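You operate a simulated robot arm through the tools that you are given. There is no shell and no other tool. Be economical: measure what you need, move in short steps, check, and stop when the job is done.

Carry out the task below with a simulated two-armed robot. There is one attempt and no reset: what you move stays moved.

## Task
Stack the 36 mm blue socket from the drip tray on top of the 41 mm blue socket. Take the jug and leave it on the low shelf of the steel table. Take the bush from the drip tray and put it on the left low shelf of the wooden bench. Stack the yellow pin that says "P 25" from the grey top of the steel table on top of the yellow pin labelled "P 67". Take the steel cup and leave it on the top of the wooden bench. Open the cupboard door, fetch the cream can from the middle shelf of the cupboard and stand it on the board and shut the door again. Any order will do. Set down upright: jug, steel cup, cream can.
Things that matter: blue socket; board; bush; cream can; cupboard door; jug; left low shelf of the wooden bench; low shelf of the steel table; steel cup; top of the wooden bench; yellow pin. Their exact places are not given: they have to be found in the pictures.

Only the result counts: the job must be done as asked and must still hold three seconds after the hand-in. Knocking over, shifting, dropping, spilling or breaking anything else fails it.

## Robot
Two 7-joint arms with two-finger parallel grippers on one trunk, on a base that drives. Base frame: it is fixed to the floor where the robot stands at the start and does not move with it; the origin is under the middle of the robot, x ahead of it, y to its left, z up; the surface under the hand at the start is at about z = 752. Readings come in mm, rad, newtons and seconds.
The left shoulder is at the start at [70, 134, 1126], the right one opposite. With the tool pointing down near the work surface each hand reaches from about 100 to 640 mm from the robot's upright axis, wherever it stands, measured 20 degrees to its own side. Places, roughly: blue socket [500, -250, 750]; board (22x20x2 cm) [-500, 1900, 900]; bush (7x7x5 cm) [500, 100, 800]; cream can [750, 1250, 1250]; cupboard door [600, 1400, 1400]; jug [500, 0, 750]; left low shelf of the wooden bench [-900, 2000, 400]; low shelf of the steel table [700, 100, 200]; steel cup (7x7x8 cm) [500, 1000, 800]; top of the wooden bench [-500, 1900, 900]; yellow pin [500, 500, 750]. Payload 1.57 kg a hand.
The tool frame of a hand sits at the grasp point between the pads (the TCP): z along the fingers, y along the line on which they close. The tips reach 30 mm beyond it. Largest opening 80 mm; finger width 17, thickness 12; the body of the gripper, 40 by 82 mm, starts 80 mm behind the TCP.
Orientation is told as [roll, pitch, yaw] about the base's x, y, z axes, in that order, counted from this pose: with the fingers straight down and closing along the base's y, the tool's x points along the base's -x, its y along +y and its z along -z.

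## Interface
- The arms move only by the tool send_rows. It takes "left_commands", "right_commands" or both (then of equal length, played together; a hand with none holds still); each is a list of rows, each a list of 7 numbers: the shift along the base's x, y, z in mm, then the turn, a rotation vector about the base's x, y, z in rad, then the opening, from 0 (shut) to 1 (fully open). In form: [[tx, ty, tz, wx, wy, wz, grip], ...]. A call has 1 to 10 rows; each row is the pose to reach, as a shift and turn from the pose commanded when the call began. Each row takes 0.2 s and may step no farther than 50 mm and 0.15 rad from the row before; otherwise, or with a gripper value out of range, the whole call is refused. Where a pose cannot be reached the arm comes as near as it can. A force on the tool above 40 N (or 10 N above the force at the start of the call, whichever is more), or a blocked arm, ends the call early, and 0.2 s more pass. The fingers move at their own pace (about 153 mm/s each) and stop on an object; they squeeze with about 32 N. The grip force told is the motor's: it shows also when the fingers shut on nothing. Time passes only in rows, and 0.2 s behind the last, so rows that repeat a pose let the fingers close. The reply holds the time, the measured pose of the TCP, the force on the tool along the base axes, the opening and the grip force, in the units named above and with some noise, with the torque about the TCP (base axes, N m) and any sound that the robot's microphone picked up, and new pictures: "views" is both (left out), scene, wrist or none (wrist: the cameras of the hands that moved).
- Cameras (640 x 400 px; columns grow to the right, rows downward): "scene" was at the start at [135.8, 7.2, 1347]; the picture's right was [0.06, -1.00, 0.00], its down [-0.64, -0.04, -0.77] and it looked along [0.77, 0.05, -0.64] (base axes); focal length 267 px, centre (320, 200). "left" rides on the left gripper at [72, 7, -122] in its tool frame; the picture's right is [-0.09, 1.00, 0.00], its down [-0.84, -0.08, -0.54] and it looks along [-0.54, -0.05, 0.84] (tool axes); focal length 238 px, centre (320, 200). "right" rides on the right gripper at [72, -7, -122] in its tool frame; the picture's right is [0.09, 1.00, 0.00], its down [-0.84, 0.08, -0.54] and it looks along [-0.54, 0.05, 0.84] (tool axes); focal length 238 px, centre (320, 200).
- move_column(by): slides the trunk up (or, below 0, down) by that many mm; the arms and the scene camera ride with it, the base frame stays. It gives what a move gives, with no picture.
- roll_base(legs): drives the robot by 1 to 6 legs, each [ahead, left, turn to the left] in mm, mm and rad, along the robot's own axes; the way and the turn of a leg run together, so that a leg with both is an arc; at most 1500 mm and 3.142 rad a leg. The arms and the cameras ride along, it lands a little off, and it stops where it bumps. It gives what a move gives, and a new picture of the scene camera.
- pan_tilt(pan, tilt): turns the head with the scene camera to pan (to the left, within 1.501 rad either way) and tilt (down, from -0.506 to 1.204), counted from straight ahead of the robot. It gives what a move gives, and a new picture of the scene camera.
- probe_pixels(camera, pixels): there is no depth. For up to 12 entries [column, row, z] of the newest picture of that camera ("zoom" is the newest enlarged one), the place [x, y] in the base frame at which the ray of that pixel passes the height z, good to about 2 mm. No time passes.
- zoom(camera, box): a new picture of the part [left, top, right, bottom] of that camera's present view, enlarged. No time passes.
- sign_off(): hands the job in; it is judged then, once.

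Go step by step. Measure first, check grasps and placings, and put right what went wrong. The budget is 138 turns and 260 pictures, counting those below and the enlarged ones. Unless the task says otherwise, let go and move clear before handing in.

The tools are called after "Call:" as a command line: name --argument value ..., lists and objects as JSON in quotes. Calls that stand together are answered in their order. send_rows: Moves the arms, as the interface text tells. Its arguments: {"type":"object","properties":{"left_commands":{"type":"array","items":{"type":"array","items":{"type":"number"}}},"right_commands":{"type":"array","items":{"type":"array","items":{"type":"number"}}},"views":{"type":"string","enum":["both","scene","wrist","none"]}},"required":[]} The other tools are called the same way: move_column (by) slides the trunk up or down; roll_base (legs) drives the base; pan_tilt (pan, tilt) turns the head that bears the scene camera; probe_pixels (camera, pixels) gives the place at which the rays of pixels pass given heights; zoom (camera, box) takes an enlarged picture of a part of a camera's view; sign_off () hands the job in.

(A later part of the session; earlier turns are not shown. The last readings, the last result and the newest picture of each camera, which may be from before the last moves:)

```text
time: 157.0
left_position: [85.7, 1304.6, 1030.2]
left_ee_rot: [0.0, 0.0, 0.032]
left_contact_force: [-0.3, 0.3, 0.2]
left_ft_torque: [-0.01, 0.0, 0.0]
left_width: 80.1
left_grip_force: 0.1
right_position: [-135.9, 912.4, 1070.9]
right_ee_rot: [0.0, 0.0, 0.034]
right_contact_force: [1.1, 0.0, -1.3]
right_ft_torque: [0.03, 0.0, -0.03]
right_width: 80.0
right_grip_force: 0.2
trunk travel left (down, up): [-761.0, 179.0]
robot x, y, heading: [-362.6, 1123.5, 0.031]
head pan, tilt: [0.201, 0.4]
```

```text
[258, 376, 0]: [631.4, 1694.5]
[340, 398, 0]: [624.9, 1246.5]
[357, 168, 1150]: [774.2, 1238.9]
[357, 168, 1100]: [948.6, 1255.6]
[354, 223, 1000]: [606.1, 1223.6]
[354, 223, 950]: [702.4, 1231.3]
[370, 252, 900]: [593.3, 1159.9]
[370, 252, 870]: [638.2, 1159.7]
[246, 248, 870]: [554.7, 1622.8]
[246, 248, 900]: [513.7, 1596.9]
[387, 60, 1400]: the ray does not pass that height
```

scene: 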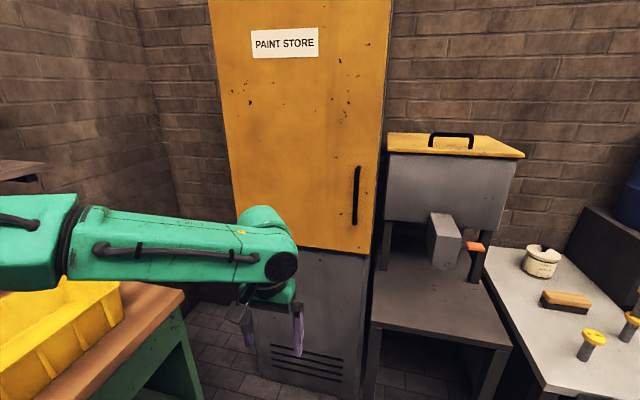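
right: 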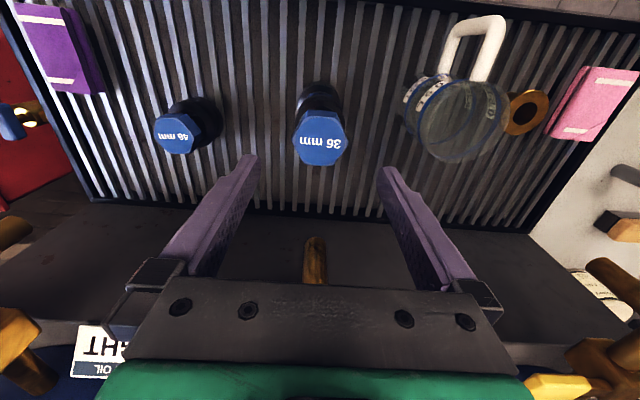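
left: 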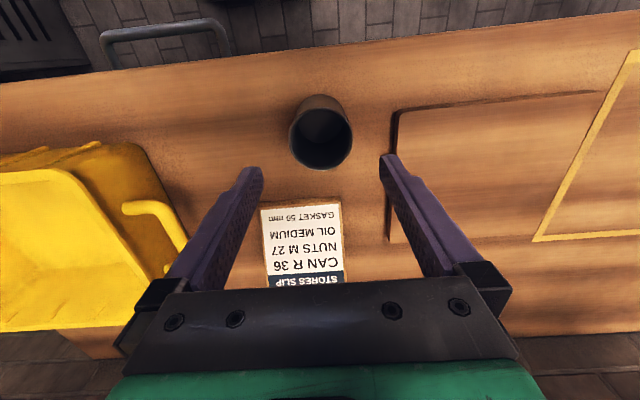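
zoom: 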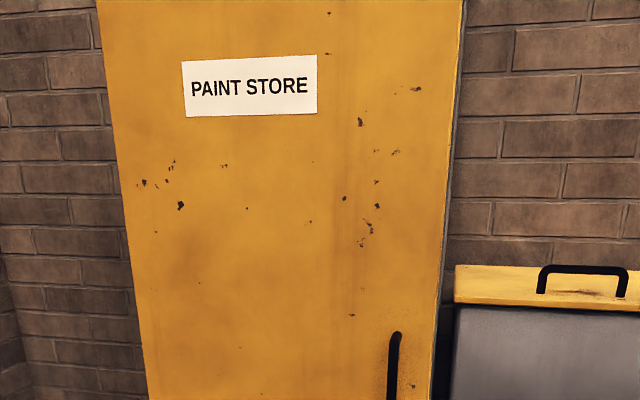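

Door face ≈ x 605, cupboard y≈1160–1690, handle ≈(560,1225), z 1023–1210. I point the right hand forward and tuck the left hand.

Call:
send_rows --right_commands '[[26, 6, 5, 0, -0.15, 0, 1], [52, 12, 10, 0, -0.3, 0, 1], [78, 18, 15, 0, -0.45, 0, 1], [104, 24, 20, 0, -0.6, 0, 1], [130, 30, 25, 0, -0.75, 0, 1], [156, 36, 30, 0, -0.9, 0, 1], [182, 42, 35, 0, -1.05, 0, 1], [208, 48, 40, 0, -1.2, 0, 1], [234, 54, 45, 0, -1.35, 0, 1], [260, 60, 45, 0, -1.5, 0, 1]]' --left_commands '[[-30, 6, 0, 0, 0, 0, 1], [-60, 12, 0, 0, 0, 0, 1], [-90, 18, 0, 0, 0, 0, 1], [-120, 24, 0, 0, 0, 0, 1], [-150, 30, 0, 0, 0, 0, 1], [-180, 36, 0, 0, 0, 0, 1], [-210, 42, 0, 0, 0, 0, 1], [-240, 48, 0, 0, 0, 0, 1], [-270, 54, 0, 0, 0, 0, 1], [-290, 60, 0, 0, 0, 0, 1]]' --views "scene"

```text
time: 159.2
left_position: [-33.7, 1327.0, 1031.3]
left_ee_rot: [0.003, 0.0, 0.034]
left_contact_force: [0.0, -0.1, -0.2]
left_ft_torque: [0.01, 0.02, 0.01]
left_width: 80.1
left_grip_force: 0.1
left hand out of reach, approached as far as the arm can: row 5, 6, 7, 8, 9, 10
right_position: [125.4, 972.6, 1114.4]
right_ee_rot: [-0.433, -1.493, 0.436]
right_contact_force: [0.3, -0.2, 0.6]
right_ft_torque: [0.0, 0.0, -0.01]
right_width: 80.1
right_grip_force: 0.0
right hand out of reach, approached as far as the arm can: row 2, 3, 4, 5, 6, 7, 8, 9
trunk travel left (down, up): [-761.0, 179.0]
robot x, y, heading: [-363.9, 1123.2, 0.036]
head pan, tilt: [0.201, 0.4]
```

scene: 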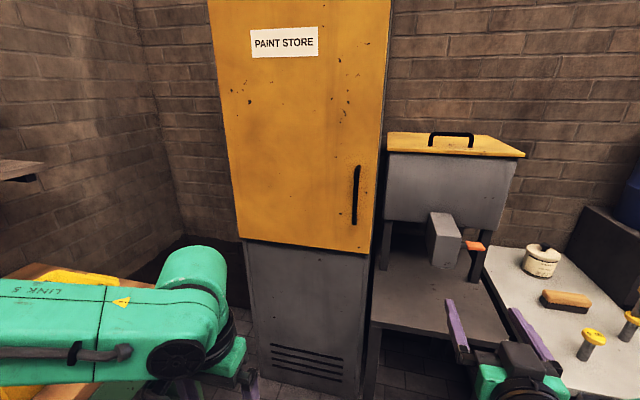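

Right hand points forward. Drive closer (260 ahead, 40 left) with heading corrected and re-measure the handle.

Call:
roll_base --legs '[[255, 40, -0.034]]'

Call:
pan_tilt --pan 0.1 --tilt 0.35

Call:
send_rows --right_commands '[[0, 0, 0, 0, 0, 0, 1]]' --views "both"

```text
time: 161.1
left_position: [224.6, 1359.4, 1032.4]
left_ee_rot: [0.001, -0.002, -0.004]
left_contact_force: [0.2, 0.4, 0.2]
left_ft_torque: [0.02, -0.03, 0.02]
left_width: 80.0
left_grip_force: 0.1
right_position: [370.2, 999.2, 1116.0]
right_ee_rot: [-0.445, -1.493, 0.409]
right_contact_force: [0.3, 0.4, -0.2]
right_ft_torque: [0.02, 0.0, 0.03]
right_width: 80.2
right_grip_force: 0.0
trunk travel left (down, up): [-761.0, 179.0]
robot x, y, heading: [-111.4, 1165.8, -0.003]
head pan, tilt: [0.201, 0.4]
```

scene: 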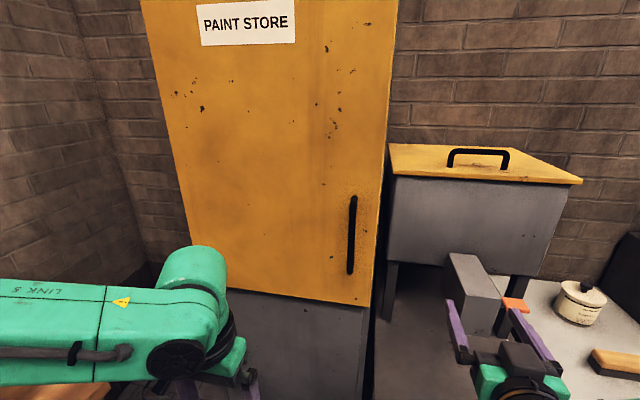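

```text
time: 161.7
left_position: [226.4, 1358.9, 1031.3]
left_ee_rot: [0.003, 0.001, -0.004]
left_contact_force: [0.9, -0.4, -0.2]
left_ft_torque: [0.03, 0.03, 0.0]
left_width: 80.0
left_grip_force: 0.0
right_position: [370.6, 998.6, 1114.5]
right_ee_rot: [-0.437, -1.493, 0.403]
right_contact_force: [0.4, -0.3, -0.1]
right_ft_torque: [-0.03, 0.02, -0.01]
right_width: 79.8
right_grip_force: 0.2
trunk travel left (down, up): [-761.0, 179.0]
robot x, y, heading: [-110.6, 1167.1, -0.005]
head pan, tilt: [0.099, 0.351]
```

scene: 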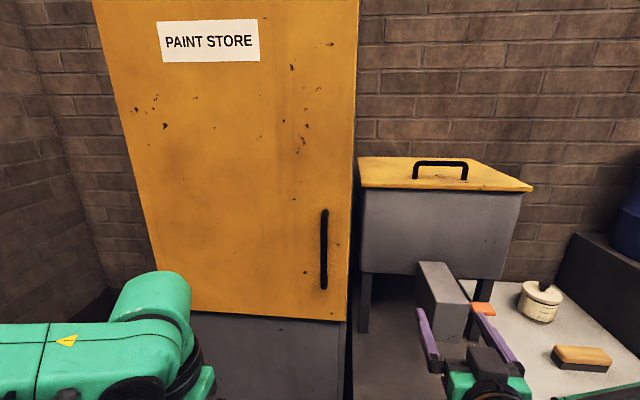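

```text
time: 162.1
left_position: [225.7, 1360.9, 1032.8]
left_ee_rot: [0.002, -0.002, -0.005]
left_contact_force: [-0.4, 0.0, -0.3]
left_ft_torque: [-0.03, 0.01, 0.0]
left_width: 80.2
left_grip_force: 0.1
right_position: [370.6, 998.5, 1115.8]
right_ee_rot: [-0.443, -1.493, 0.406]
right_contact_force: [-0.3, 0.2, 0.7]
right_ft_torque: [0.03, 0.0, -0.01]
right_width: 80.3
right_grip_force: 0.0
trunk travel left (down, up): [-761.0, 179.0]
robot x, y, heading: [-111.2, 1166.3, -0.002]
head pan, tilt: [0.099, 0.351]
```

scene: 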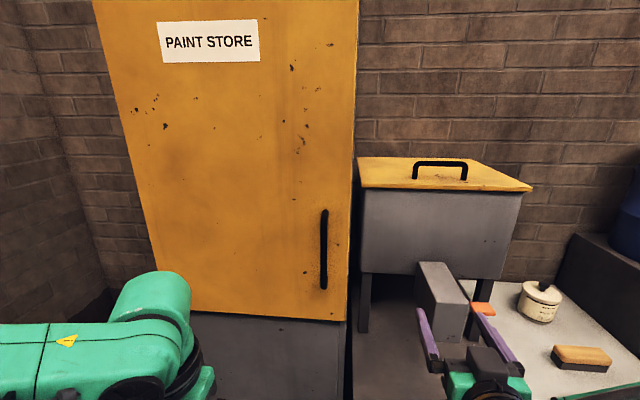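
right: 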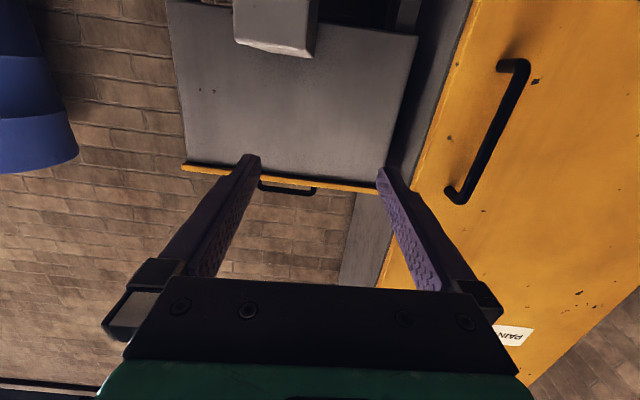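

Call:
probe_pixels --camera "scene" --pixels '[[324, 215, 1200], [324, 215, 1170], [324, 284, 1040], [324, 284, 1000], [345, 320, 900], [345, 320, 870], [324, 250, 1100], [193, 311, 900]]'

Call:
probe_pixels --camera "right" --pixels '[[462, 190, 1200], [462, 190, 1170], [518, 78, 1040], [518, 78, 1000], [490, 130, 1100], [490, 130, 1080]]'

```text
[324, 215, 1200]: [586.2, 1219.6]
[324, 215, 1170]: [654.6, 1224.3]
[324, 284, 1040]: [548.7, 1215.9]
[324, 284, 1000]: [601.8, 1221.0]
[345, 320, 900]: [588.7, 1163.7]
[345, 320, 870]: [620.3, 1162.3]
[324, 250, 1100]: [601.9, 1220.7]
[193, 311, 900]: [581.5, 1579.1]
```

```text
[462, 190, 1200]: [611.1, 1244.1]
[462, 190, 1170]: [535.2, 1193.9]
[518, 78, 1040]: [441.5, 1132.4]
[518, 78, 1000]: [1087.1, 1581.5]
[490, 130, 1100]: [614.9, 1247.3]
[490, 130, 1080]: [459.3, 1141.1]
```

Handle bar ≈(572,1219). Move the right hand to in front of it, then check.

Call:
send_rows --right_commands '[[15, 40, 0, 0, 0, 0, 1], [30, 80, 0, 0, 0, 0, 1], [45, 120, 0, 0, 0, 0, 1], [60, 160, 0, 0, 0, 0, 1], [75, 200, 0, 0, -0.03, 0, 1], [90, 220, 0, 0, -0.06, 0, 1], [90, 220, 0, 0, -0.06, 0, 1]]' --views "both"

```text
time: 163.7
left_position: [225.4, 1360.9, 1031.6]
left_ee_rot: [0.002, -0.002, -0.004]
left_contact_force: [0.5, 0.4, -1.4]
left_ft_torque: [0.02, 0.01, 0.0]
left_width: 80.1
left_grip_force: 0.0
right_position: [463.0, 1217.7, 1114.4]
right_ee_rot: [-1.248, -1.539, 1.211]
right_contact_force: [0.2, -0.3, 0.2]
right_ft_torque: [0.03, 0.0, 0.02]
right_width: 79.8
right_grip_force: 0.1
trunk travel left (down, up): [-761.0, 179.0]
robot x, y, heading: [-110.0, 1164.7, -0.007]
head pan, tilt: [0.099, 0.351]
```

scene: 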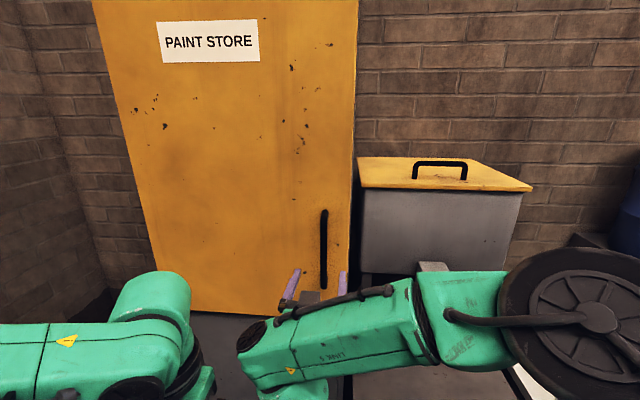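
right: 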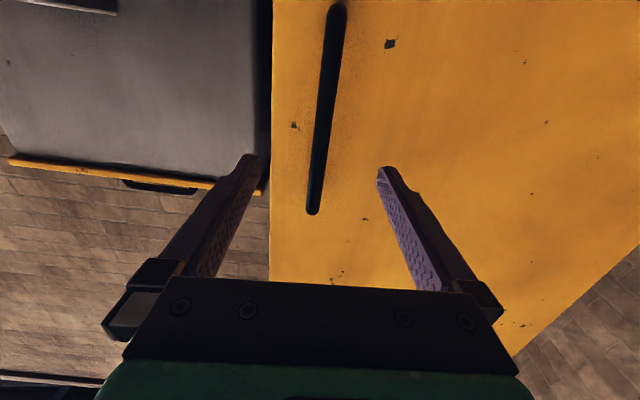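

The bar lies squarely between the fingers. Advance 95 mm and close on it.

Call:
send_rows --right_commands '[[35, 0, 0, 0, 0, 0, 1], [70, 0, 0, 0, 0, 0, 1], [95, 0, 0, 0, 0, 0, 1], [95, 0, 0, 0, 0, 0, 0], [95, 0, 0, 0, 0, 0, 0], [95, 0, 0, 0, 0, 0, 0]]' --views "both"

```text
time: 165.1
left_position: [226.2, 1357.6, 1032.6]
left_ee_rot: [0.003, 0.0, -0.004]
left_contact_force: [-0.1, -1.0, 0.1]
left_ft_torque: [0.0, 0.0, -0.03]
left_width: 79.9
left_grip_force: 0.2
right_position: [556.1, 1215.6, 1113.1]
right_ee_rot: [-1.208, -1.543, 1.169]
right_contact_force: [0.2, -5.7, -1.7]
right_ft_torque: [0.58, 0.0, -0.08]
right_width: 16.1
right_grip_force: 30.9
trunk travel left (down, up): [-761.0, 179.0]
robot x, y, heading: [-111.8, 1164.2, -0.002]
head pan, tilt: [0.099, 0.351]
```

scene: 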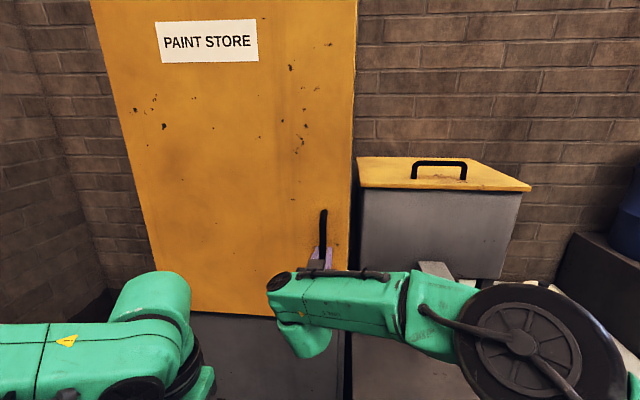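
right: 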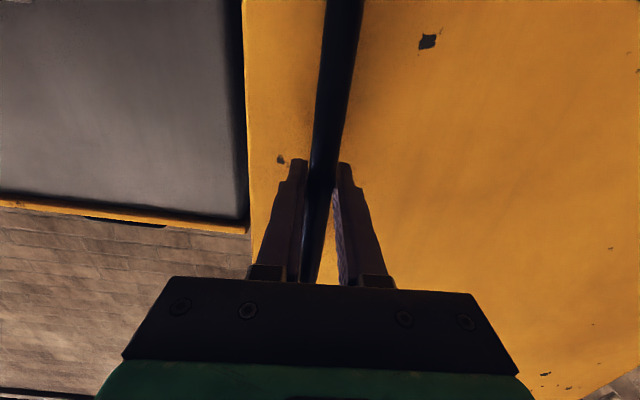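

Bar gripped (16 mm). Pull along the hinge arc about 0.4 rad.

Call:
send_rows --right_commands '[[-23, 2, 0, 0, 0, -0.03, 0], [-47, 6, 0, 0, 0, -0.06, 0], [-70, 11, 0, 0, 0, -0.1, 0], [-93, 17, 0, 0, 0, -0.13, 0], [-137, 33, 0, 0, 0, -0.2, 0], [-180, 53, 0, 0, 0, -0.27, 0], [-180, 53, 0, 0, 0, -0.27, 0]]' --views "both"

```text
time: 166.2
left_position: [220.1, 1361.8, 1029.5]
left_ee_rot: [0.012, 0.015, -0.014]
left_contact_force: [-16.2, 8.5, 3.7]
left_ft_torque: [-1.21, -1.93, -0.44]
left_width: 80.0
left_grip_force: 0.1
right_position: [463.6, 1236.0, 1114.6]
right_ee_rot: [-1.317, -1.536, 1.148]
right_contact_force: [2.2, 9.1, -5.4]
right_ft_torque: [0.35, -0.22, -0.07]
right_width: 16.4
right_grip_force: 31.6
trunk travel left (down, up): [-761.0, 179.0]
robot x, y, heading: [-111.3, 1164.6, -0.007]
head pan, tilt: [0.099, 0.351]
stopped in row 5 (left hand): the force on the tool passed its limit at 105 N (the readings are from after the stop); the commanded pose is now the measured one
```

scene: 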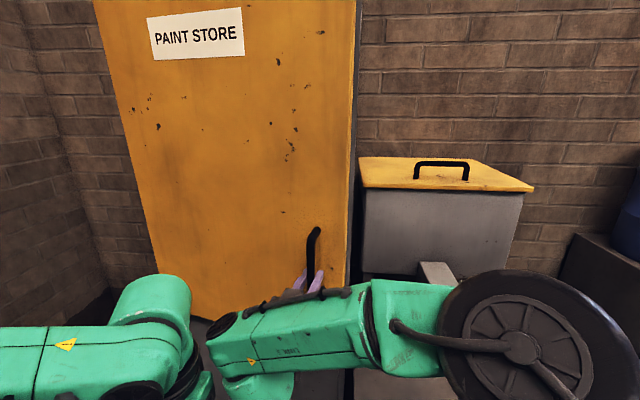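
right: 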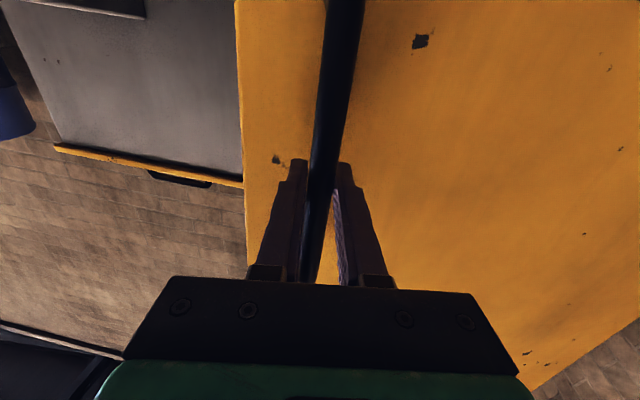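

Door is opening (~0.2 rad), but the right forearm bumped the idle left hand. Move the left hand down and away, then continue pulling by driving the base back.

Call:
send_rows --left_commands '[[5, 30, -20, 0, 0, 0, 1], [5, 60, -50, 0, 0, 0, 1], [5, 80, -90, 0, 0, 0, 1], [5, 80, -90, 0, 0, 0, 1]]' --views "none"

Call:
roll_base --legs '[[-45, 14, 0], [-43, 16, 0]]'

```text
time: 167.2
left_position: [225.6, 1444.0, 938.4]
left_ee_rot: [0.01, 0.015, -0.015]
left_contact_force: [0.0, 0.4, -0.3]
left_ft_torque: [0.01, -0.04, 0.0]
left_width: 79.9
left_grip_force: 0.1
right_position: [464.1, 1236.8, 1113.3]
right_ee_rot: [-1.317, -1.534, 1.146]
right_contact_force: [0.8, 3.0, -4.6]
right_ft_torque: [0.58, 0.12, 0.05]
right_width: 16.4
right_grip_force: 31.6
trunk travel left (down, up): [-761.0, 179.0]
robot x, y, heading: [-108.2, 1161.7, 0.001]
head pan, tilt: [0.099, 0.351]
```

```text
time: 168.6
left_position: [142.5, 1476.9, 935.3]
left_ee_rot: [0.005, 0.019, -0.014]
left_contact_force: [0.6, 0.1, 0.6]
left_ft_torque: [0.01, 0.02, 0.02]
left_width: 79.8
left_grip_force: 0.2
right_position: [384.0, 1271.7, 1112.9]
right_ee_rot: [-1.39, -1.534, 1.219]
right_contact_force: [16.8, 26.2, 9.6]
right_ft_torque: [0.58, -0.47, -0.11]
right_width: 16.6
right_grip_force: 31.8
trunk travel left (down, up): [-761.0, 179.0]
robot x, y, heading: [-199.2, 1193.2, 0.001]
head pan, tilt: [0.099, 0.351]
```

scene: 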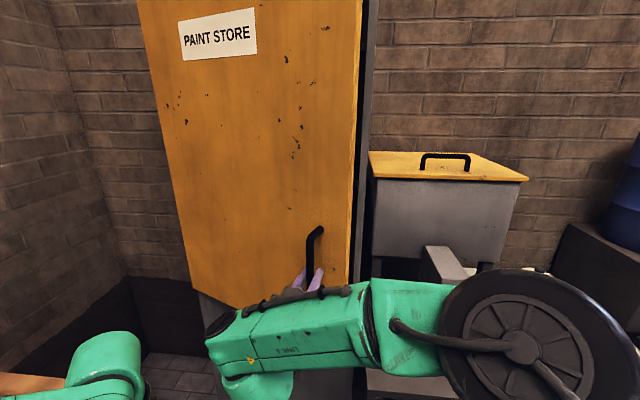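

Force 26 N in +y: the bar wants more leftward motion. Continue backing with more left.

Call:
roll_base --legs '[[-38, 30, 0], [-36, 32, 0]]'

```text
time: 170.1
left_position: [69.6, 1531.2, 938.3]
left_ee_rot: [0.013, 0.018, -0.014]
left_contact_force: [-0.2, -0.3, 0.8]
left_ft_torque: [0.01, 0.04, 0.03]
left_width: 80.1
left_grip_force: 0.0
right_position: [311.0, 1322.4, 1115.2]
right_ee_rot: [-1.384, -1.544, 1.21]
right_contact_force: [0.7, -2.6, -12.8]
right_ft_torque: [0.6, -0.33, -0.21]
right_width: 16.1
right_grip_force: 31.8
trunk travel left (down, up): [-761.0, 179.0]
robot x, y, heading: [-270.0, 1256.2, -0.002]
head pan, tilt: [0.099, 0.351]
```

scene: 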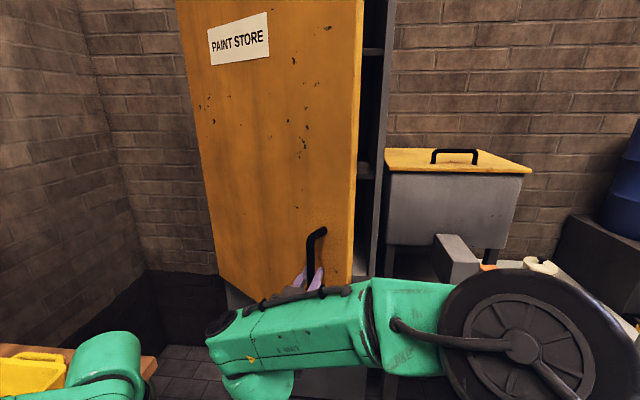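

Door is open ~0.6 rad. Release the handle, draw the right hand back, and shift the base right so I can sweep the door wider from inside with the left hand.

Call:
send_rows --right_commands '[[0, 0, 0, 0, 0, 0, 0.6], [0, 0, 0, 0, 0, 0, 1], [-30, 2, 0, 0, 0, 0, 1], [-75, 4, 0, 0, 0, 0, 1], [-110, 0, 0, 0, 0, 0, 1]]' --views "scene"

Call:
roll_base --legs '[[0, -310, 0]]'

```text
time: 171.2
left_position: [64.3, 1533.9, 940.0]
left_ee_rot: [0.009, 0.014, -0.014]
left_contact_force: [-0.4, 0.6, 0.8]
left_ft_torque: [-0.03, 0.01, 0.01]
left_width: 80.1
left_grip_force: 0.0
right_position: [195.6, 1323.3, 1115.6]
right_ee_rot: [-1.445, -1.544, 1.263]
right_contact_force: [1.1, -0.9, 0.7]
right_ft_torque: [0.01, 0.02, 0.01]
right_width: 80.2
right_grip_force: 0.2
trunk travel left (down, up): [-761.0, 179.0]
robot x, y, heading: [-271.2, 1258.2, -0.0]
head pan, tilt: [0.099, 0.351]
```

scene: 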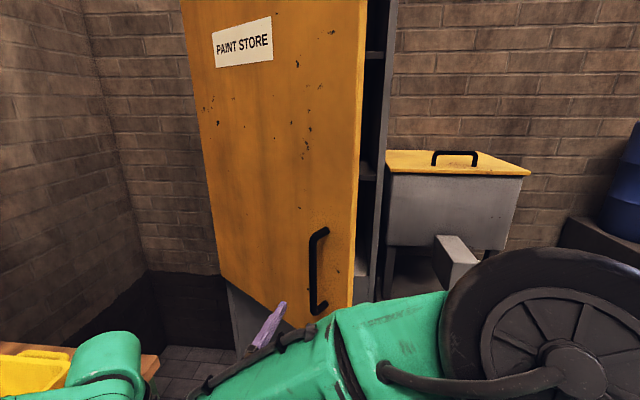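

```text
time: 173.3
left_position: [62.3, 1230.7, 939.5]
left_ee_rot: [0.007, 0.012, -0.011]
left_contact_force: [0.6, 0.6, -0.6]
left_ft_torque: [-0.03, -0.02, -0.01]
left_width: 80.2
left_grip_force: 0.0
right_position: [196.4, 1021.6, 1118.0]
right_ee_rot: [-1.618, -1.547, 1.438]
right_contact_force: [-0.8, 0.3, 0.4]
right_ft_torque: [-0.02, 0.02, 0.01]
right_width: 80.0
right_grip_force: 0.0
trunk travel left (down, up): [-761.0, 179.0]
robot x, y, heading: [-273.4, 953.3, 0.002]
head pan, tilt: [0.099, 0.351]
```

scene: 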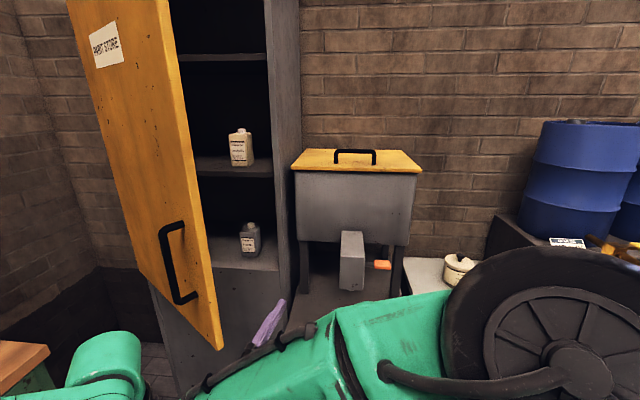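

The cream can is visible on the middle shelf at px (240,148). Now point the left hand forward (z≈1100) and move the right hand out to the right.

Call:
send_rows --left_commands '[[14, -6, 16, 0, -0.15, 0, 1], [28, -12, 32, 0, -0.3, 0, 1], [42, -18, 48, 0, -0.45, 0, 1], [56, -24, 64, 0, -0.6, 0, 1], [70, -30, 80, 0, -0.75, 0, 1], [84, -36, 96, 0, -0.9, 0, 1], [98, -42, 112, 0, -1.05, 0, 1], [112, -48, 128, 0, -1.2, 0, 1], [126, -54, 144, 0, -1.35, 0, 1], [140, -60, 160, 0, -1.5, 0, 1]]' --right_commands '[[-5, -20, 0, 0, 0, 0, 1], [-10, -40, 0, 0, 0, 0, 1], [-15, -60, 0, 0, 0, 0, 1], [-20, -80, 0, 0, 0, 0, 1], [-25, -100, 0, 0, 0, 0, 1], [-30, -120, 0, 0, 0, 0, 1], [-35, -140, 0, 0, 0, 0, 1], [-40, -160, 0, 0, 0, 0, 1], [-45, -180, 0, 0, 0, 0, 1], [-50, -200, 0, 0, 0, 0, 1]]' --views "scene"

```text
time: 174.8
left_position: [175.1, 1233.3, 1055.4]
left_ee_rot: [0.35, -0.918, -0.248]
left_contact_force: [-1.1, -0.7, -0.4]
left_ft_torque: [0.0, -0.03, -0.02]
left_width: 80.0
left_grip_force: 0.0
left hand out of reach, approached as far as the arm can: row 1, 2, 3, 4, 5, 6, 7
right_position: [163.0, 895.8, 1119.2]
right_ee_rot: [-1.656, -1.548, 1.479]
right_contact_force: [-1.0, -0.2, 0.3]
right_ft_torque: [-0.02, 0.03, 0.01]
right_width: 80.0
right_grip_force: 0.1
trunk travel left (down, up): [-761.0, 179.0]
robot x, y, heading: [-275.4, 952.6, 0.006]
head pan, tilt: [0.099, 0.351]
stopped in row 7 (left hand): the arm was blocked; the commanded pose is now the measured one
```

scene: 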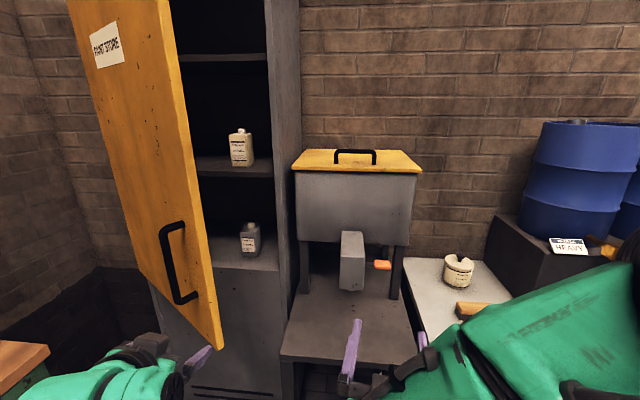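

The left wrist stalled partway (joint limits). I continue the rotation from the pose reached while reaching farther out.

Call:
send_rows --left_commands '[[30, -10, 10, 0, 0, 0, 1], [60, -20, 20, -0.04, -0.11, -0.02, 1], [80, -30, 30, -0.08, -0.22, -0.04, 1], [95, -40, 40, -0.12, -0.33, -0.06, 1], [105, -45, 50, -0.16, -0.44, -0.08, 1], [110, -50, 60, -0.2, -0.55, -0.1, 1], [110, -50, 60, -0.2, -0.55, -0.1, 1]]' --right_commands '[[0, -20, 0, 0, 0, 0, 1], [0, -40, 0, 0, 0, 0, 1], [0, -60, 0, 0, 0, 0, 1], [0, -70, 0, 0, 0, 0, 1], [0, -70, 0, 0, 0, 0, 1], [0, -70, 0, 0, 0, 0, 1], [0, -70, 0, 0, 0, 0, 1]]' --views "scene"

```text
time: 176.4
left_position: [286.9, 1179.7, 1115.6]
left_ee_rot: [-0.029, -1.497, 0.02]
left_contact_force: [-0.8, -1.3, -0.3]
left_ft_torque: [0.01, -0.02, 0.01]
left_width: 80.3
left_grip_force: 0.0
right_position: [164.9, 823.1, 1119.1]
right_ee_rot: [-1.616, -1.55, 1.436]
right_contact_force: [-0.3, -1.1, -0.4]
right_ft_torque: [0.01, 0.02, 0.0]
right_width: 80.2
right_grip_force: 0.0
trunk travel left (down, up): [-761.0, 179.0]
robot x, y, heading: [-272.0, 948.6, -0.001]
head pan, tilt: [0.099, 0.351]
```

scene: 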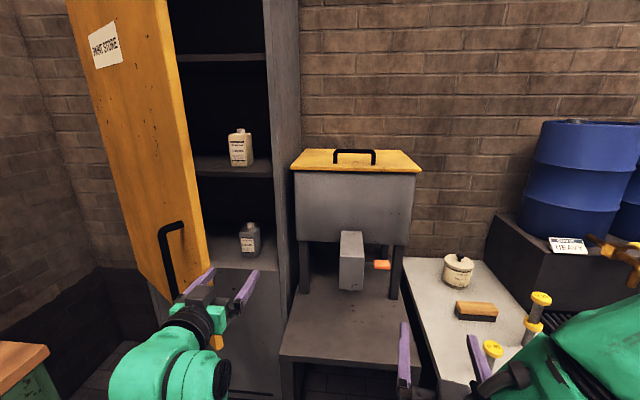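

Call:
pan_tilt --pan 0.5 --tilt 0.75

```text
time: 177.3
left_position: [286.1, 1180.7, 1115.2]
left_ee_rot: [-0.022, -1.498, 0.013]
left_contact_force: [0.5, -0.4, 0.5]
left_ft_torque: [-0.03, 0.01, 0.01]
left_width: 80.1
left_grip_force: 0.0
right_position: [164.6, 823.9, 1119.1]
right_ee_rot: [-1.619, -1.55, 1.443]
right_contact_force: [-0.1, 0.9, 0.4]
right_ft_torque: [-0.01, 0.01, 0.0]
right_width: 80.2
right_grip_force: 0.1
trunk travel left (down, up): [-761.0, 179.0]
robot x, y, heading: [-271.3, 952.5, -0.004]
head pan, tilt: [0.499, 0.75]
```

scene: 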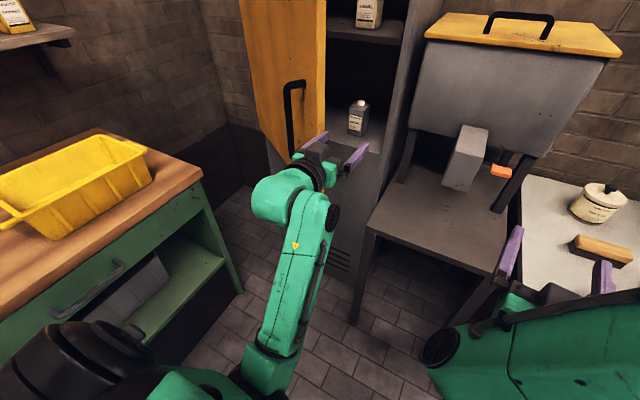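

The left arm is compact. Close its fingers, slip it past the door edge (right 60, ahead 210, left 60).

Call:
send_rows --left_commands '[[0, -10, 0, 0, 0, 0, 0], [0, -20, 0, 0, 0, 0, 0], [0, -20, 0, 0, 0, 0, 0]]' --views "none"

Call:
roll_base --legs '[[0, -50, 0], [210, 0, 0], [0, 65, 0]]'

```text
time: 178.1
left_position: [285.5, 1160.9, 1114.8]
left_ee_rot: [-0.032, -1.498, 0.022]
left_contact_force: [-0.4, 0.1, -0.1]
left_ft_torque: [0.01, 0.01, 0.01]
left_width: 0.0
left_grip_force: 21.4
right_position: [164.5, 824.2, 1117.8]
right_ee_rot: [-1.621, -1.55, 1.441]
right_contact_force: [0.2, -0.4, 1.0]
right_ft_torque: [0.01, 0.0, -0.01]
right_width: 79.9
right_grip_force: 0.1
trunk travel left (down, up): [-761.0, 179.0]
robot x, y, heading: [-270.6, 954.8, 0.003]
head pan, tilt: [0.499, 0.75]
```

```text
time: 180.8
left_position: [496.0, 1174.2, 1116.6]
left_ee_rot: [0.012, -1.498, -0.021]
left_contact_force: [-0.3, -0.6, 0.2]
left_ft_torque: [0.0, -0.04, 0.0]
left_width: 0.0
left_grip_force: 21.8
right_position: [375.1, 836.5, 1118.1]
right_ee_rot: [-1.604, -1.552, 1.429]
right_contact_force: [0.9, -0.3, 0.4]
right_ft_torque: [0.0, 0.03, -0.02]
right_width: 79.8
right_grip_force: 0.0
trunk travel left (down, up): [-761.0, 179.0]
robot x, y, heading: [-65.7, 967.5, 0.002]
head pan, tilt: [0.499, 0.75]
```

scene: 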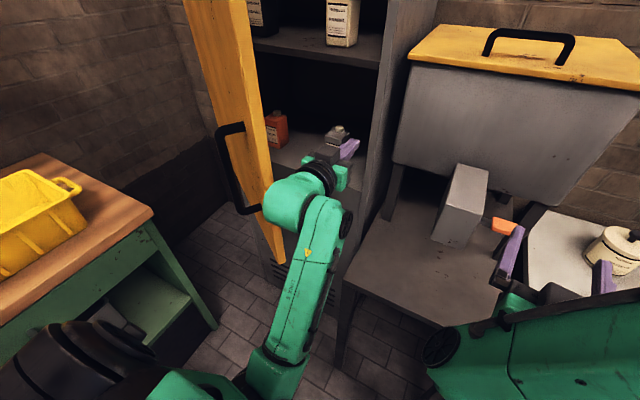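

Hand is inside the wedge. Rotate the base left in stages to sweep the door open.

Call:
roll_base --legs '[[0, 0, 0.45]]'

```text
time: 182.6
left_position: [353.0, 1396.2, 1115.7]
left_ee_rot: [-0.017, -1.498, 0.454]
left_contact_force: [-0.1, -0.5, -0.6]
left_ft_torque: [0.02, -0.01, 0.02]
left_width: 0.0
left_grip_force: 21.0
right_position: [388.9, 1039.3, 1118.8]
right_ee_rot: [-1.618, -1.549, 1.886]
right_contact_force: [0.0, 0.1, 0.3]
right_ft_torque: [-0.01, -0.04, 0.0]
right_width: 79.9
right_grip_force: 0.0
trunk travel left (down, up): [-761.0, 179.0]
robot x, y, heading: [-61.6, 964.5, 0.448]
head pan, tilt: [0.499, 0.75]
```

scene: 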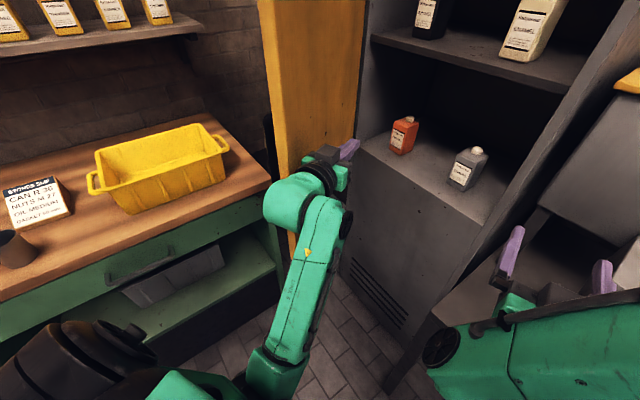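

Call:
roll_base --legs '[[0, 0, 0.35]]'

```text
time: 184.1
left_position: [177.1, 1512.1, 1115.9]
left_ee_rot: [-0.022, -1.497, 0.812]
left_contact_force: [0.4, 0.1, -0.3]
left_ft_torque: [0.0, -0.01, -0.03]
left_width: 0.0
left_grip_force: 21.6
right_position: [335.9, 1191.0, 1117.6]
right_ee_rot: [-1.604, -1.549, 2.226]
right_contact_force: [-0.5, 1.1, 0.2]
right_ft_torque: [-0.02, -0.01, -0.01]
right_width: 80.0
right_grip_force: 0.0
trunk travel left (down, up): [-761.0, 179.0]
robot x, y, heading: [-59.7, 968.9, 0.797]
head pan, tilt: [0.499, 0.75]
```

scene: 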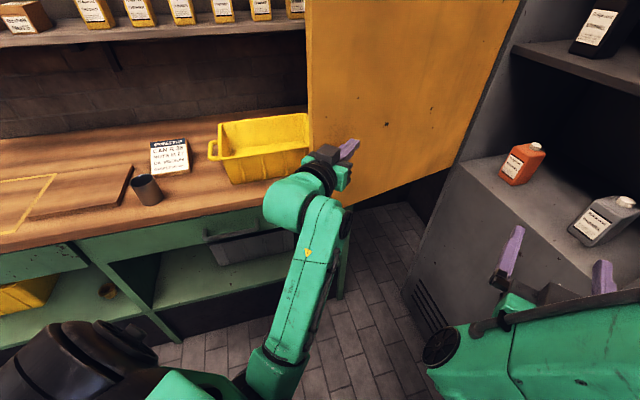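

Door is wide open (~70°). Turn back to face the cupboard and look at the can.

Call:
roll_base --legs '[[0, 0, -0.8]]'

Call:
pan_tilt --pan 0.45 --tilt 0.2

```text
time: 186.5
left_position: [496.2, 1180.0, 1114.7]
left_ee_rot: [-0.029, -1.496, 0.025]
left_contact_force: [-0.7, -0.7, -0.1]
left_ft_torque: [0.0, 0.02, -0.03]
left_width: 0.0
left_grip_force: 21.0
right_position: [375.2, 841.8, 1119.0]
right_ee_rot: [-1.608, -1.55, 1.437]
right_contact_force: [0.2, 0.4, 1.0]
right_ft_torque: [0.02, 0.02, 0.02]
right_width: 80.0
right_grip_force: 0.0
trunk travel left (down, up): [-761.0, 179.0]
robot x, y, heading: [-58.9, 966.2, 0.005]
head pan, tilt: [0.499, 0.75]
```

scene: 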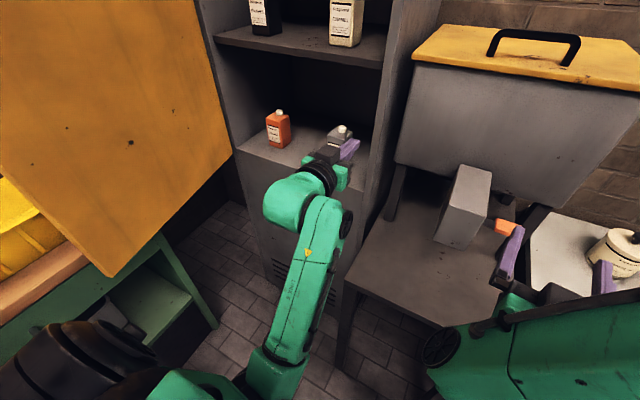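

```text
time: 187.5
left_position: [496.0, 1180.0, 1115.0]
left_ee_rot: [-0.028, -1.498, 0.025]
left_contact_force: [-0.4, -0.8, -0.3]
left_ft_torque: [-0.01, 0.01, -0.05]
left_width: 0.0
left_grip_force: 20.7
right_position: [377.4, 842.3, 1117.5]
right_ee_rot: [-1.606, -1.552, 1.434]
right_contact_force: [-0.3, -0.5, 0.1]
right_ft_torque: [-0.02, 0.02, -0.01]
right_width: 80.1
right_grip_force: 0.2
trunk travel left (down, up): [-761.0, 179.0]
robot x, y, heading: [-60.3, 965.6, 0.007]
head pan, tilt: [0.45, 0.201]
```

scene: 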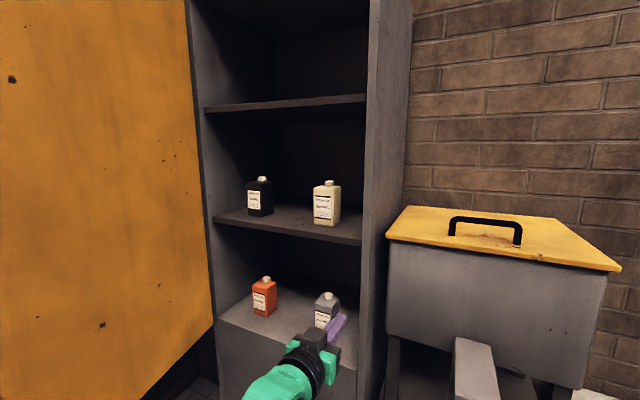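

Call:
zoom --camera "scene" --box '[220, 150, 380, 250]'

Call:
probe_pixels --camera "scene" --pixels '[[326, 224, 1200], [326, 224, 1230], [326, 224, 1250], [326, 224, 1270], [361, 243, 1230], [361, 243, 1200], [213, 222, 1230], [368, 395, 800]]'

```text
4.00 times, centred on (300, 200) of scene
```

zoom: 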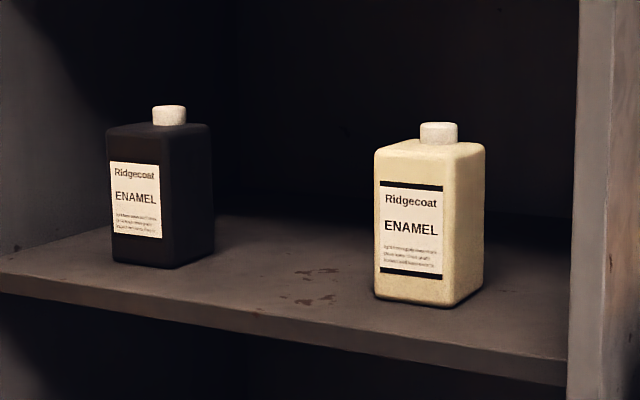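

```text
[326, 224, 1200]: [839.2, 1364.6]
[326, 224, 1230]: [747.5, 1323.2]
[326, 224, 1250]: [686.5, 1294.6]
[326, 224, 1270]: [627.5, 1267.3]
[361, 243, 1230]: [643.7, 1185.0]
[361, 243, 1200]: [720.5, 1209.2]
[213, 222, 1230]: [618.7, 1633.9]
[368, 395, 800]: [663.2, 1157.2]
```

Call:
probe_pixels --camera "scene" --pixels '[[314, 224.3, 1232], [333.7, 226.7, 1232], [341, 222.5, 1232], [362, 238.7, 1232], [314, 224.3, 1240], [333.7, 226.7, 1240], [362, 238.7, 1240], [249, 214, 1232], [274, 214, 1232]]'

Call:
send_rows --left_commands '[[-10, 5, 20, 0, 0.1, 0, 0.5], [-20, 10, 40, 0, 0.2, 0, 1], [-30, 15, 60, 0, 0.3, 0, 1], [-40, 20, 80, 0, 0.4, 0, 1], [-50, 25, 100, 0, 0.5, 0, 1], [-50, 40, 130, 0, 0.5, 0, 1], [-50, 60, 160, 0, 0.5, 0, 1], [-50, 60, 160, 0, 0.5, 0, 1]]' --views "both"

```text
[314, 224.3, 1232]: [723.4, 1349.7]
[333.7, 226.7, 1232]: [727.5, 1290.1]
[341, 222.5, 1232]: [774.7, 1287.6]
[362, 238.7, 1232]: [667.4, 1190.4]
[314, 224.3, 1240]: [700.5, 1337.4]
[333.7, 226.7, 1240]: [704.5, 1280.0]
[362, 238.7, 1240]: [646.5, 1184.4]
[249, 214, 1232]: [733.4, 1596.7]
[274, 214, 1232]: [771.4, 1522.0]
```

```text
time: 189.3
left_position: [450.2, 1239.1, 1273.6]
left_ee_rot: [-0.001, -0.998, -0.002]
left_contact_force: [0.1, -0.6, -0.1]
left_ft_torque: [0.0, 0.02, -0.01]
left_width: 80.2
left_grip_force: 0.1
left hand out of reach, approached as far as the arm can: row 7, 8
right_position: [375.7, 839.3, 1118.2]
right_ee_rot: [-1.596, -1.55, 1.425]
right_contact_force: [-0.4, -0.3, -0.1]
right_ft_torque: [0.0, 0.05, 0.01]
right_width: 80.1
right_grip_force: 0.1
trunk travel left (down, up): [-761.0, 179.0]
robot x, y, heading: [-60.3, 965.5, 0.005]
head pan, tilt: [0.45, 0.201]
```

scene: 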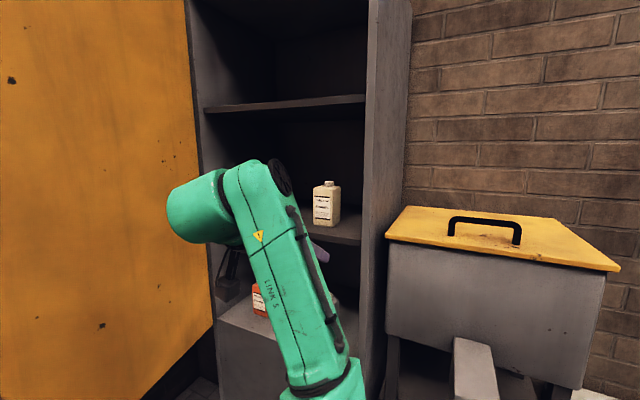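
left: 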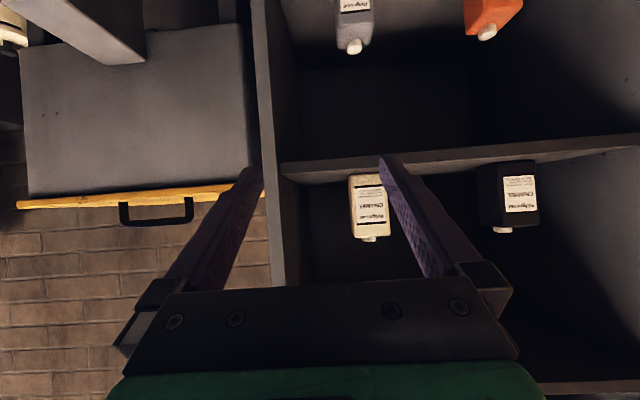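

Can is ~60×47 mm, front at x≈715, y≈1285–1345 on a shelf at z≈1235. Raise the trunk 150 and bring the arm to can height, aligned at y≈1312.

Call:
move_column --by 150

Call:
send_rows --left_commands '[[0, 20, -30, 0, 0, 0, 1], [0, 40, -60, 0, 0, 0, 1], [0, 58, -90, 0, 0, 0, 1], [0, 73, -115, 0, 0, 0, 1], [0, 73, -115, 0, 0, 0, 1]]' --views "both"

```text
time: 191.1
left_position: [450.8, 1240.9, 1423.3]
left_ee_rot: [-0.003, -0.999, 0.005]
left_contact_force: [1.3, -0.7, -0.2]
left_ft_torque: [-0.01, 0.04, -0.01]
left_width: 79.8
left_grip_force: 0.0
right_position: [376.5, 842.3, 1268.4]
right_ee_rot: [-1.602, -1.55, 1.431]
right_contact_force: [0.4, -0.1, 0.4]
right_ft_torque: [0.05, 0.03, -0.01]
right_width: 80.0
right_grip_force: 0.1
trunk travel left (down, up): [-911.0, 29.0]
robot x, y, heading: [-62.4, 966.0, 0.005]
head pan, tilt: [0.45, 0.201]
```

```text
time: 192.2
left_position: [449.3, 1313.0, 1308.7]
left_ee_rot: [-0.002, -0.998, 0.004]
left_contact_force: [-0.8, -1.3, 0.8]
left_ft_torque: [0.02, -0.01, 0.02]
left_width: 79.5
left_grip_force: 0.0
right_position: [375.9, 841.9, 1268.6]
right_ee_rot: [-1.602, -1.551, 1.431]
right_contact_force: [0.3, -0.6, -0.7]
right_ft_torque: [-0.03, -0.02, 0.0]
right_width: 80.2
right_grip_force: 0.0
trunk travel left (down, up): [-911.0, 29.0]
robot x, y, heading: [-60.9, 966.3, 0.008]
head pan, tilt: [0.45, 0.201]
```

scene: 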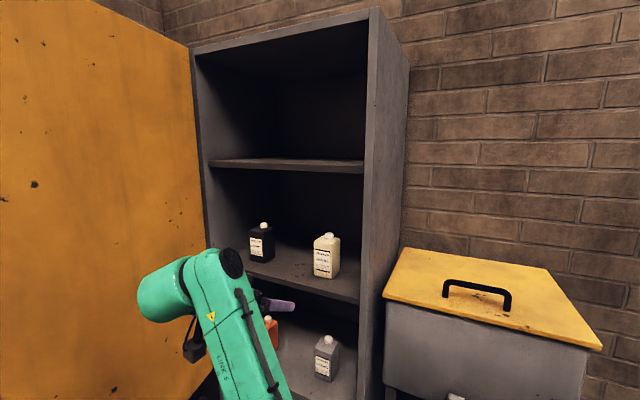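
left: 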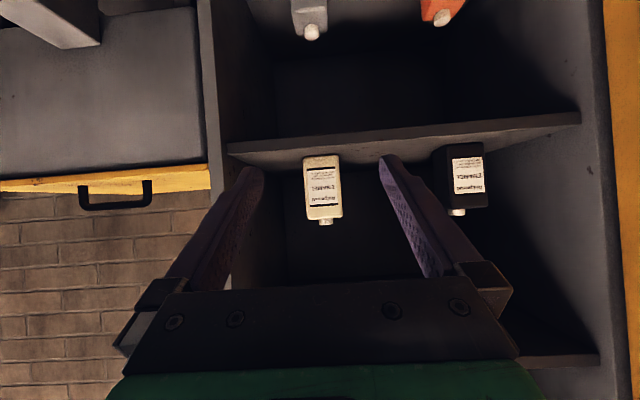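

Call:
zoom --camera "scene" --box '[240, 210, 400, 310]'

Call:
zoom --camera "left" --box '[230, 110, 430, 240]'

```text
4.00 times, centred on (320, 260) of scene
```

zoom: 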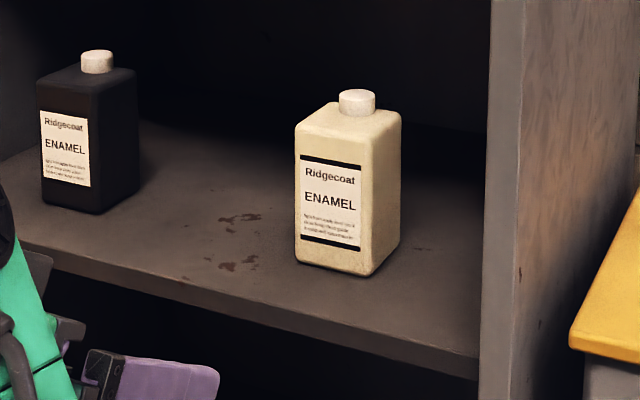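

```text
3.08 times, centred on (330, 175) of left
```

zoom: 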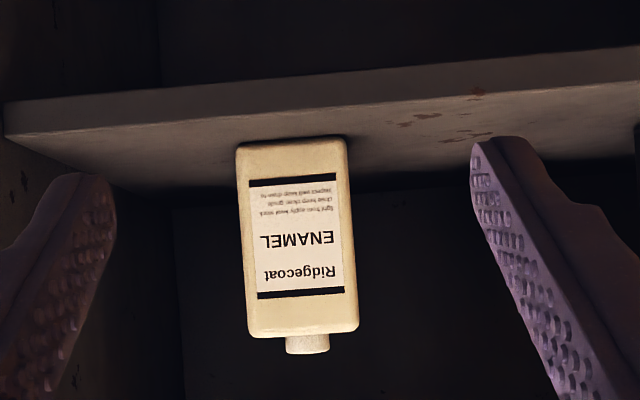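

Call:
probe_pixels --camera "scene" --pixels '[[314.5, 275.5, 1235], [331.2, 278.7, 1235], [314.5, 275.5, 1220], [331.2, 278.7, 1220], [314.2, 242, 1340], [332, 245.7, 1340], [360, 304, 1235], [360, 304, 1220]]'

Call:
probe_pixels --camera "left" --pixels '[[303.3, 158, 1235], [339, 154.8, 1235], [303.3, 158, 1220], [339, 154.8, 1220], [307, 219, 1340], [342, 217, 1340], [307, 219, 1345]]'

```text
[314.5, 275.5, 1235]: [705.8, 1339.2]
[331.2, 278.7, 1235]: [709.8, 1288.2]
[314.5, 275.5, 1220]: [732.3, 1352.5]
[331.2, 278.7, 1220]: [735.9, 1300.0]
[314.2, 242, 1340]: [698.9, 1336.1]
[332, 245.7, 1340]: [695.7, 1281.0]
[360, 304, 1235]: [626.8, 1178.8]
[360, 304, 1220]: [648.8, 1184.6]
```

```text
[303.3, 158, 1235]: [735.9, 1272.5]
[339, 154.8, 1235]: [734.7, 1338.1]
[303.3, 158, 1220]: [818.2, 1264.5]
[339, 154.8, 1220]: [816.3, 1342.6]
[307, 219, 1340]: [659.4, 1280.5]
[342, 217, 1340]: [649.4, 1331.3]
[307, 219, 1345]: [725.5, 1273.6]
```

Can: x≈694–741, y≈1278–1335, z 1242–1342. Tuck the right hand slightly, fix y, and drive ahead 150.

Call:
send_rows --left_commands '[[0, -3, -3, 0, 0, 0, 1], [0, -6, -6, 0, 0, 0, 1], [0, -6, -6, 0, 0, 0, 1]]' --right_commands '[[-30, -15, 0, 0, 0, 0, 1], [-60, -30, 0, 0, 0, 0, 1], [-80, -40, 0, 0, 0, 0, 1]]' --views "none"

Call:
roll_base --legs '[[150, 0, -0.006]]'

Call:
send_rows --left_commands '[[15, 0, 0, 0, 0, 0, 1], [30, 0, 0, 0, 0, 0, 1], [30, 0, 0, 0, 0, 0, 1]]' --views "wrist"

```text
time: 193.1
left_position: [451.2, 1304.4, 1303.3]
left_ee_rot: [0.0, -0.997, 0.0]
left_contact_force: [0.8, 0.1, 0.7]
left_ft_torque: [0.03, 0.02, 0.04]
left_width: 80.2
left_grip_force: 0.1
right_position: [340.5, 836.5, 1261.5]
right_ee_rot: [0.254, -1.548, -0.446]
right_contact_force: [0.0, -0.3, -0.6]
right_ft_torque: [-0.01, -0.02, 0.03]
right_width: 80.0
right_grip_force: 0.1
right hand out of reach, approached as far as the arm can: row 1, 2, 3
trunk travel left (down, up): [-911.0, 29.0]
robot x, y, heading: [-58.4, 968.7, 0.009]
head pan, tilt: [0.45, 0.201]
```

```text
time: 194.4
left_position: [596.4, 1304.0, 1303.1]
left_ee_rot: [-0.003, -1.001, -0.003]
left_contact_force: [0.1, -0.6, 0.4]
left_ft_torque: [-0.02, -0.02, -0.02]
left_width: 79.9
left_grip_force: 0.0
right_position: [483.8, 843.0, 1266.2]
right_ee_rot: [0.525, -1.557, -0.71]
right_contact_force: [-0.3, -0.4, 0.3]
right_ft_torque: [0.0, 0.02, -0.03]
right_width: 80.1
right_grip_force: 0.1
trunk travel left (down, up): [-911.0, 29.0]
robot x, y, heading: [85.4, 968.7, 0.002]
head pan, tilt: [0.45, 0.201]
```

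scene: 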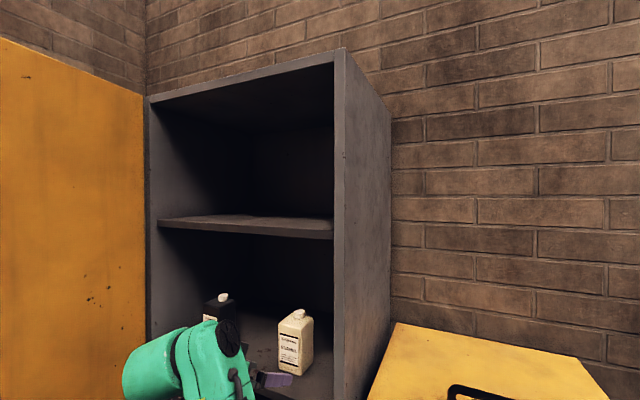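

```text
time: 195.2
left_position: [630.8, 1307.0, 1301.7]
left_ee_rot: [-0.004, -0.999, -0.002]
left_contact_force: [-0.4, -0.4, 0.2]
left_ft_torque: [0.04, -0.03, 0.0]
left_width: 80.2
left_grip_force: 0.1
right_position: [486.4, 842.7, 1265.3]
right_ee_rot: [0.561, -1.556, -0.747]
right_contact_force: [0.2, -0.4, -0.2]
right_ft_torque: [-0.02, -0.01, 0.03]
right_width: 80.0
right_grip_force: 0.0
trunk travel left (down, up): [-911.0, 29.0]
robot x, y, heading: [87.8, 968.8, 0.002]
head pan, tilt: [0.45, 0.201]
```

left: 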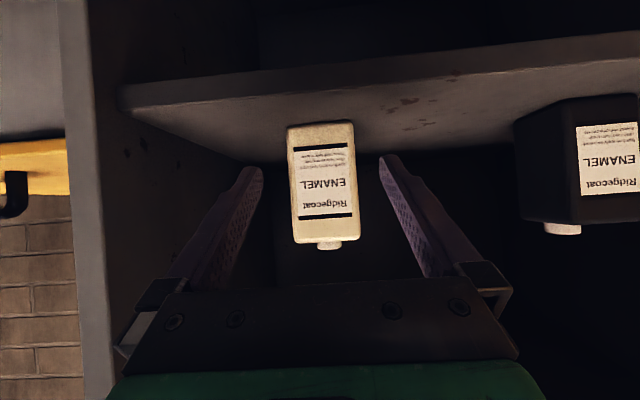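

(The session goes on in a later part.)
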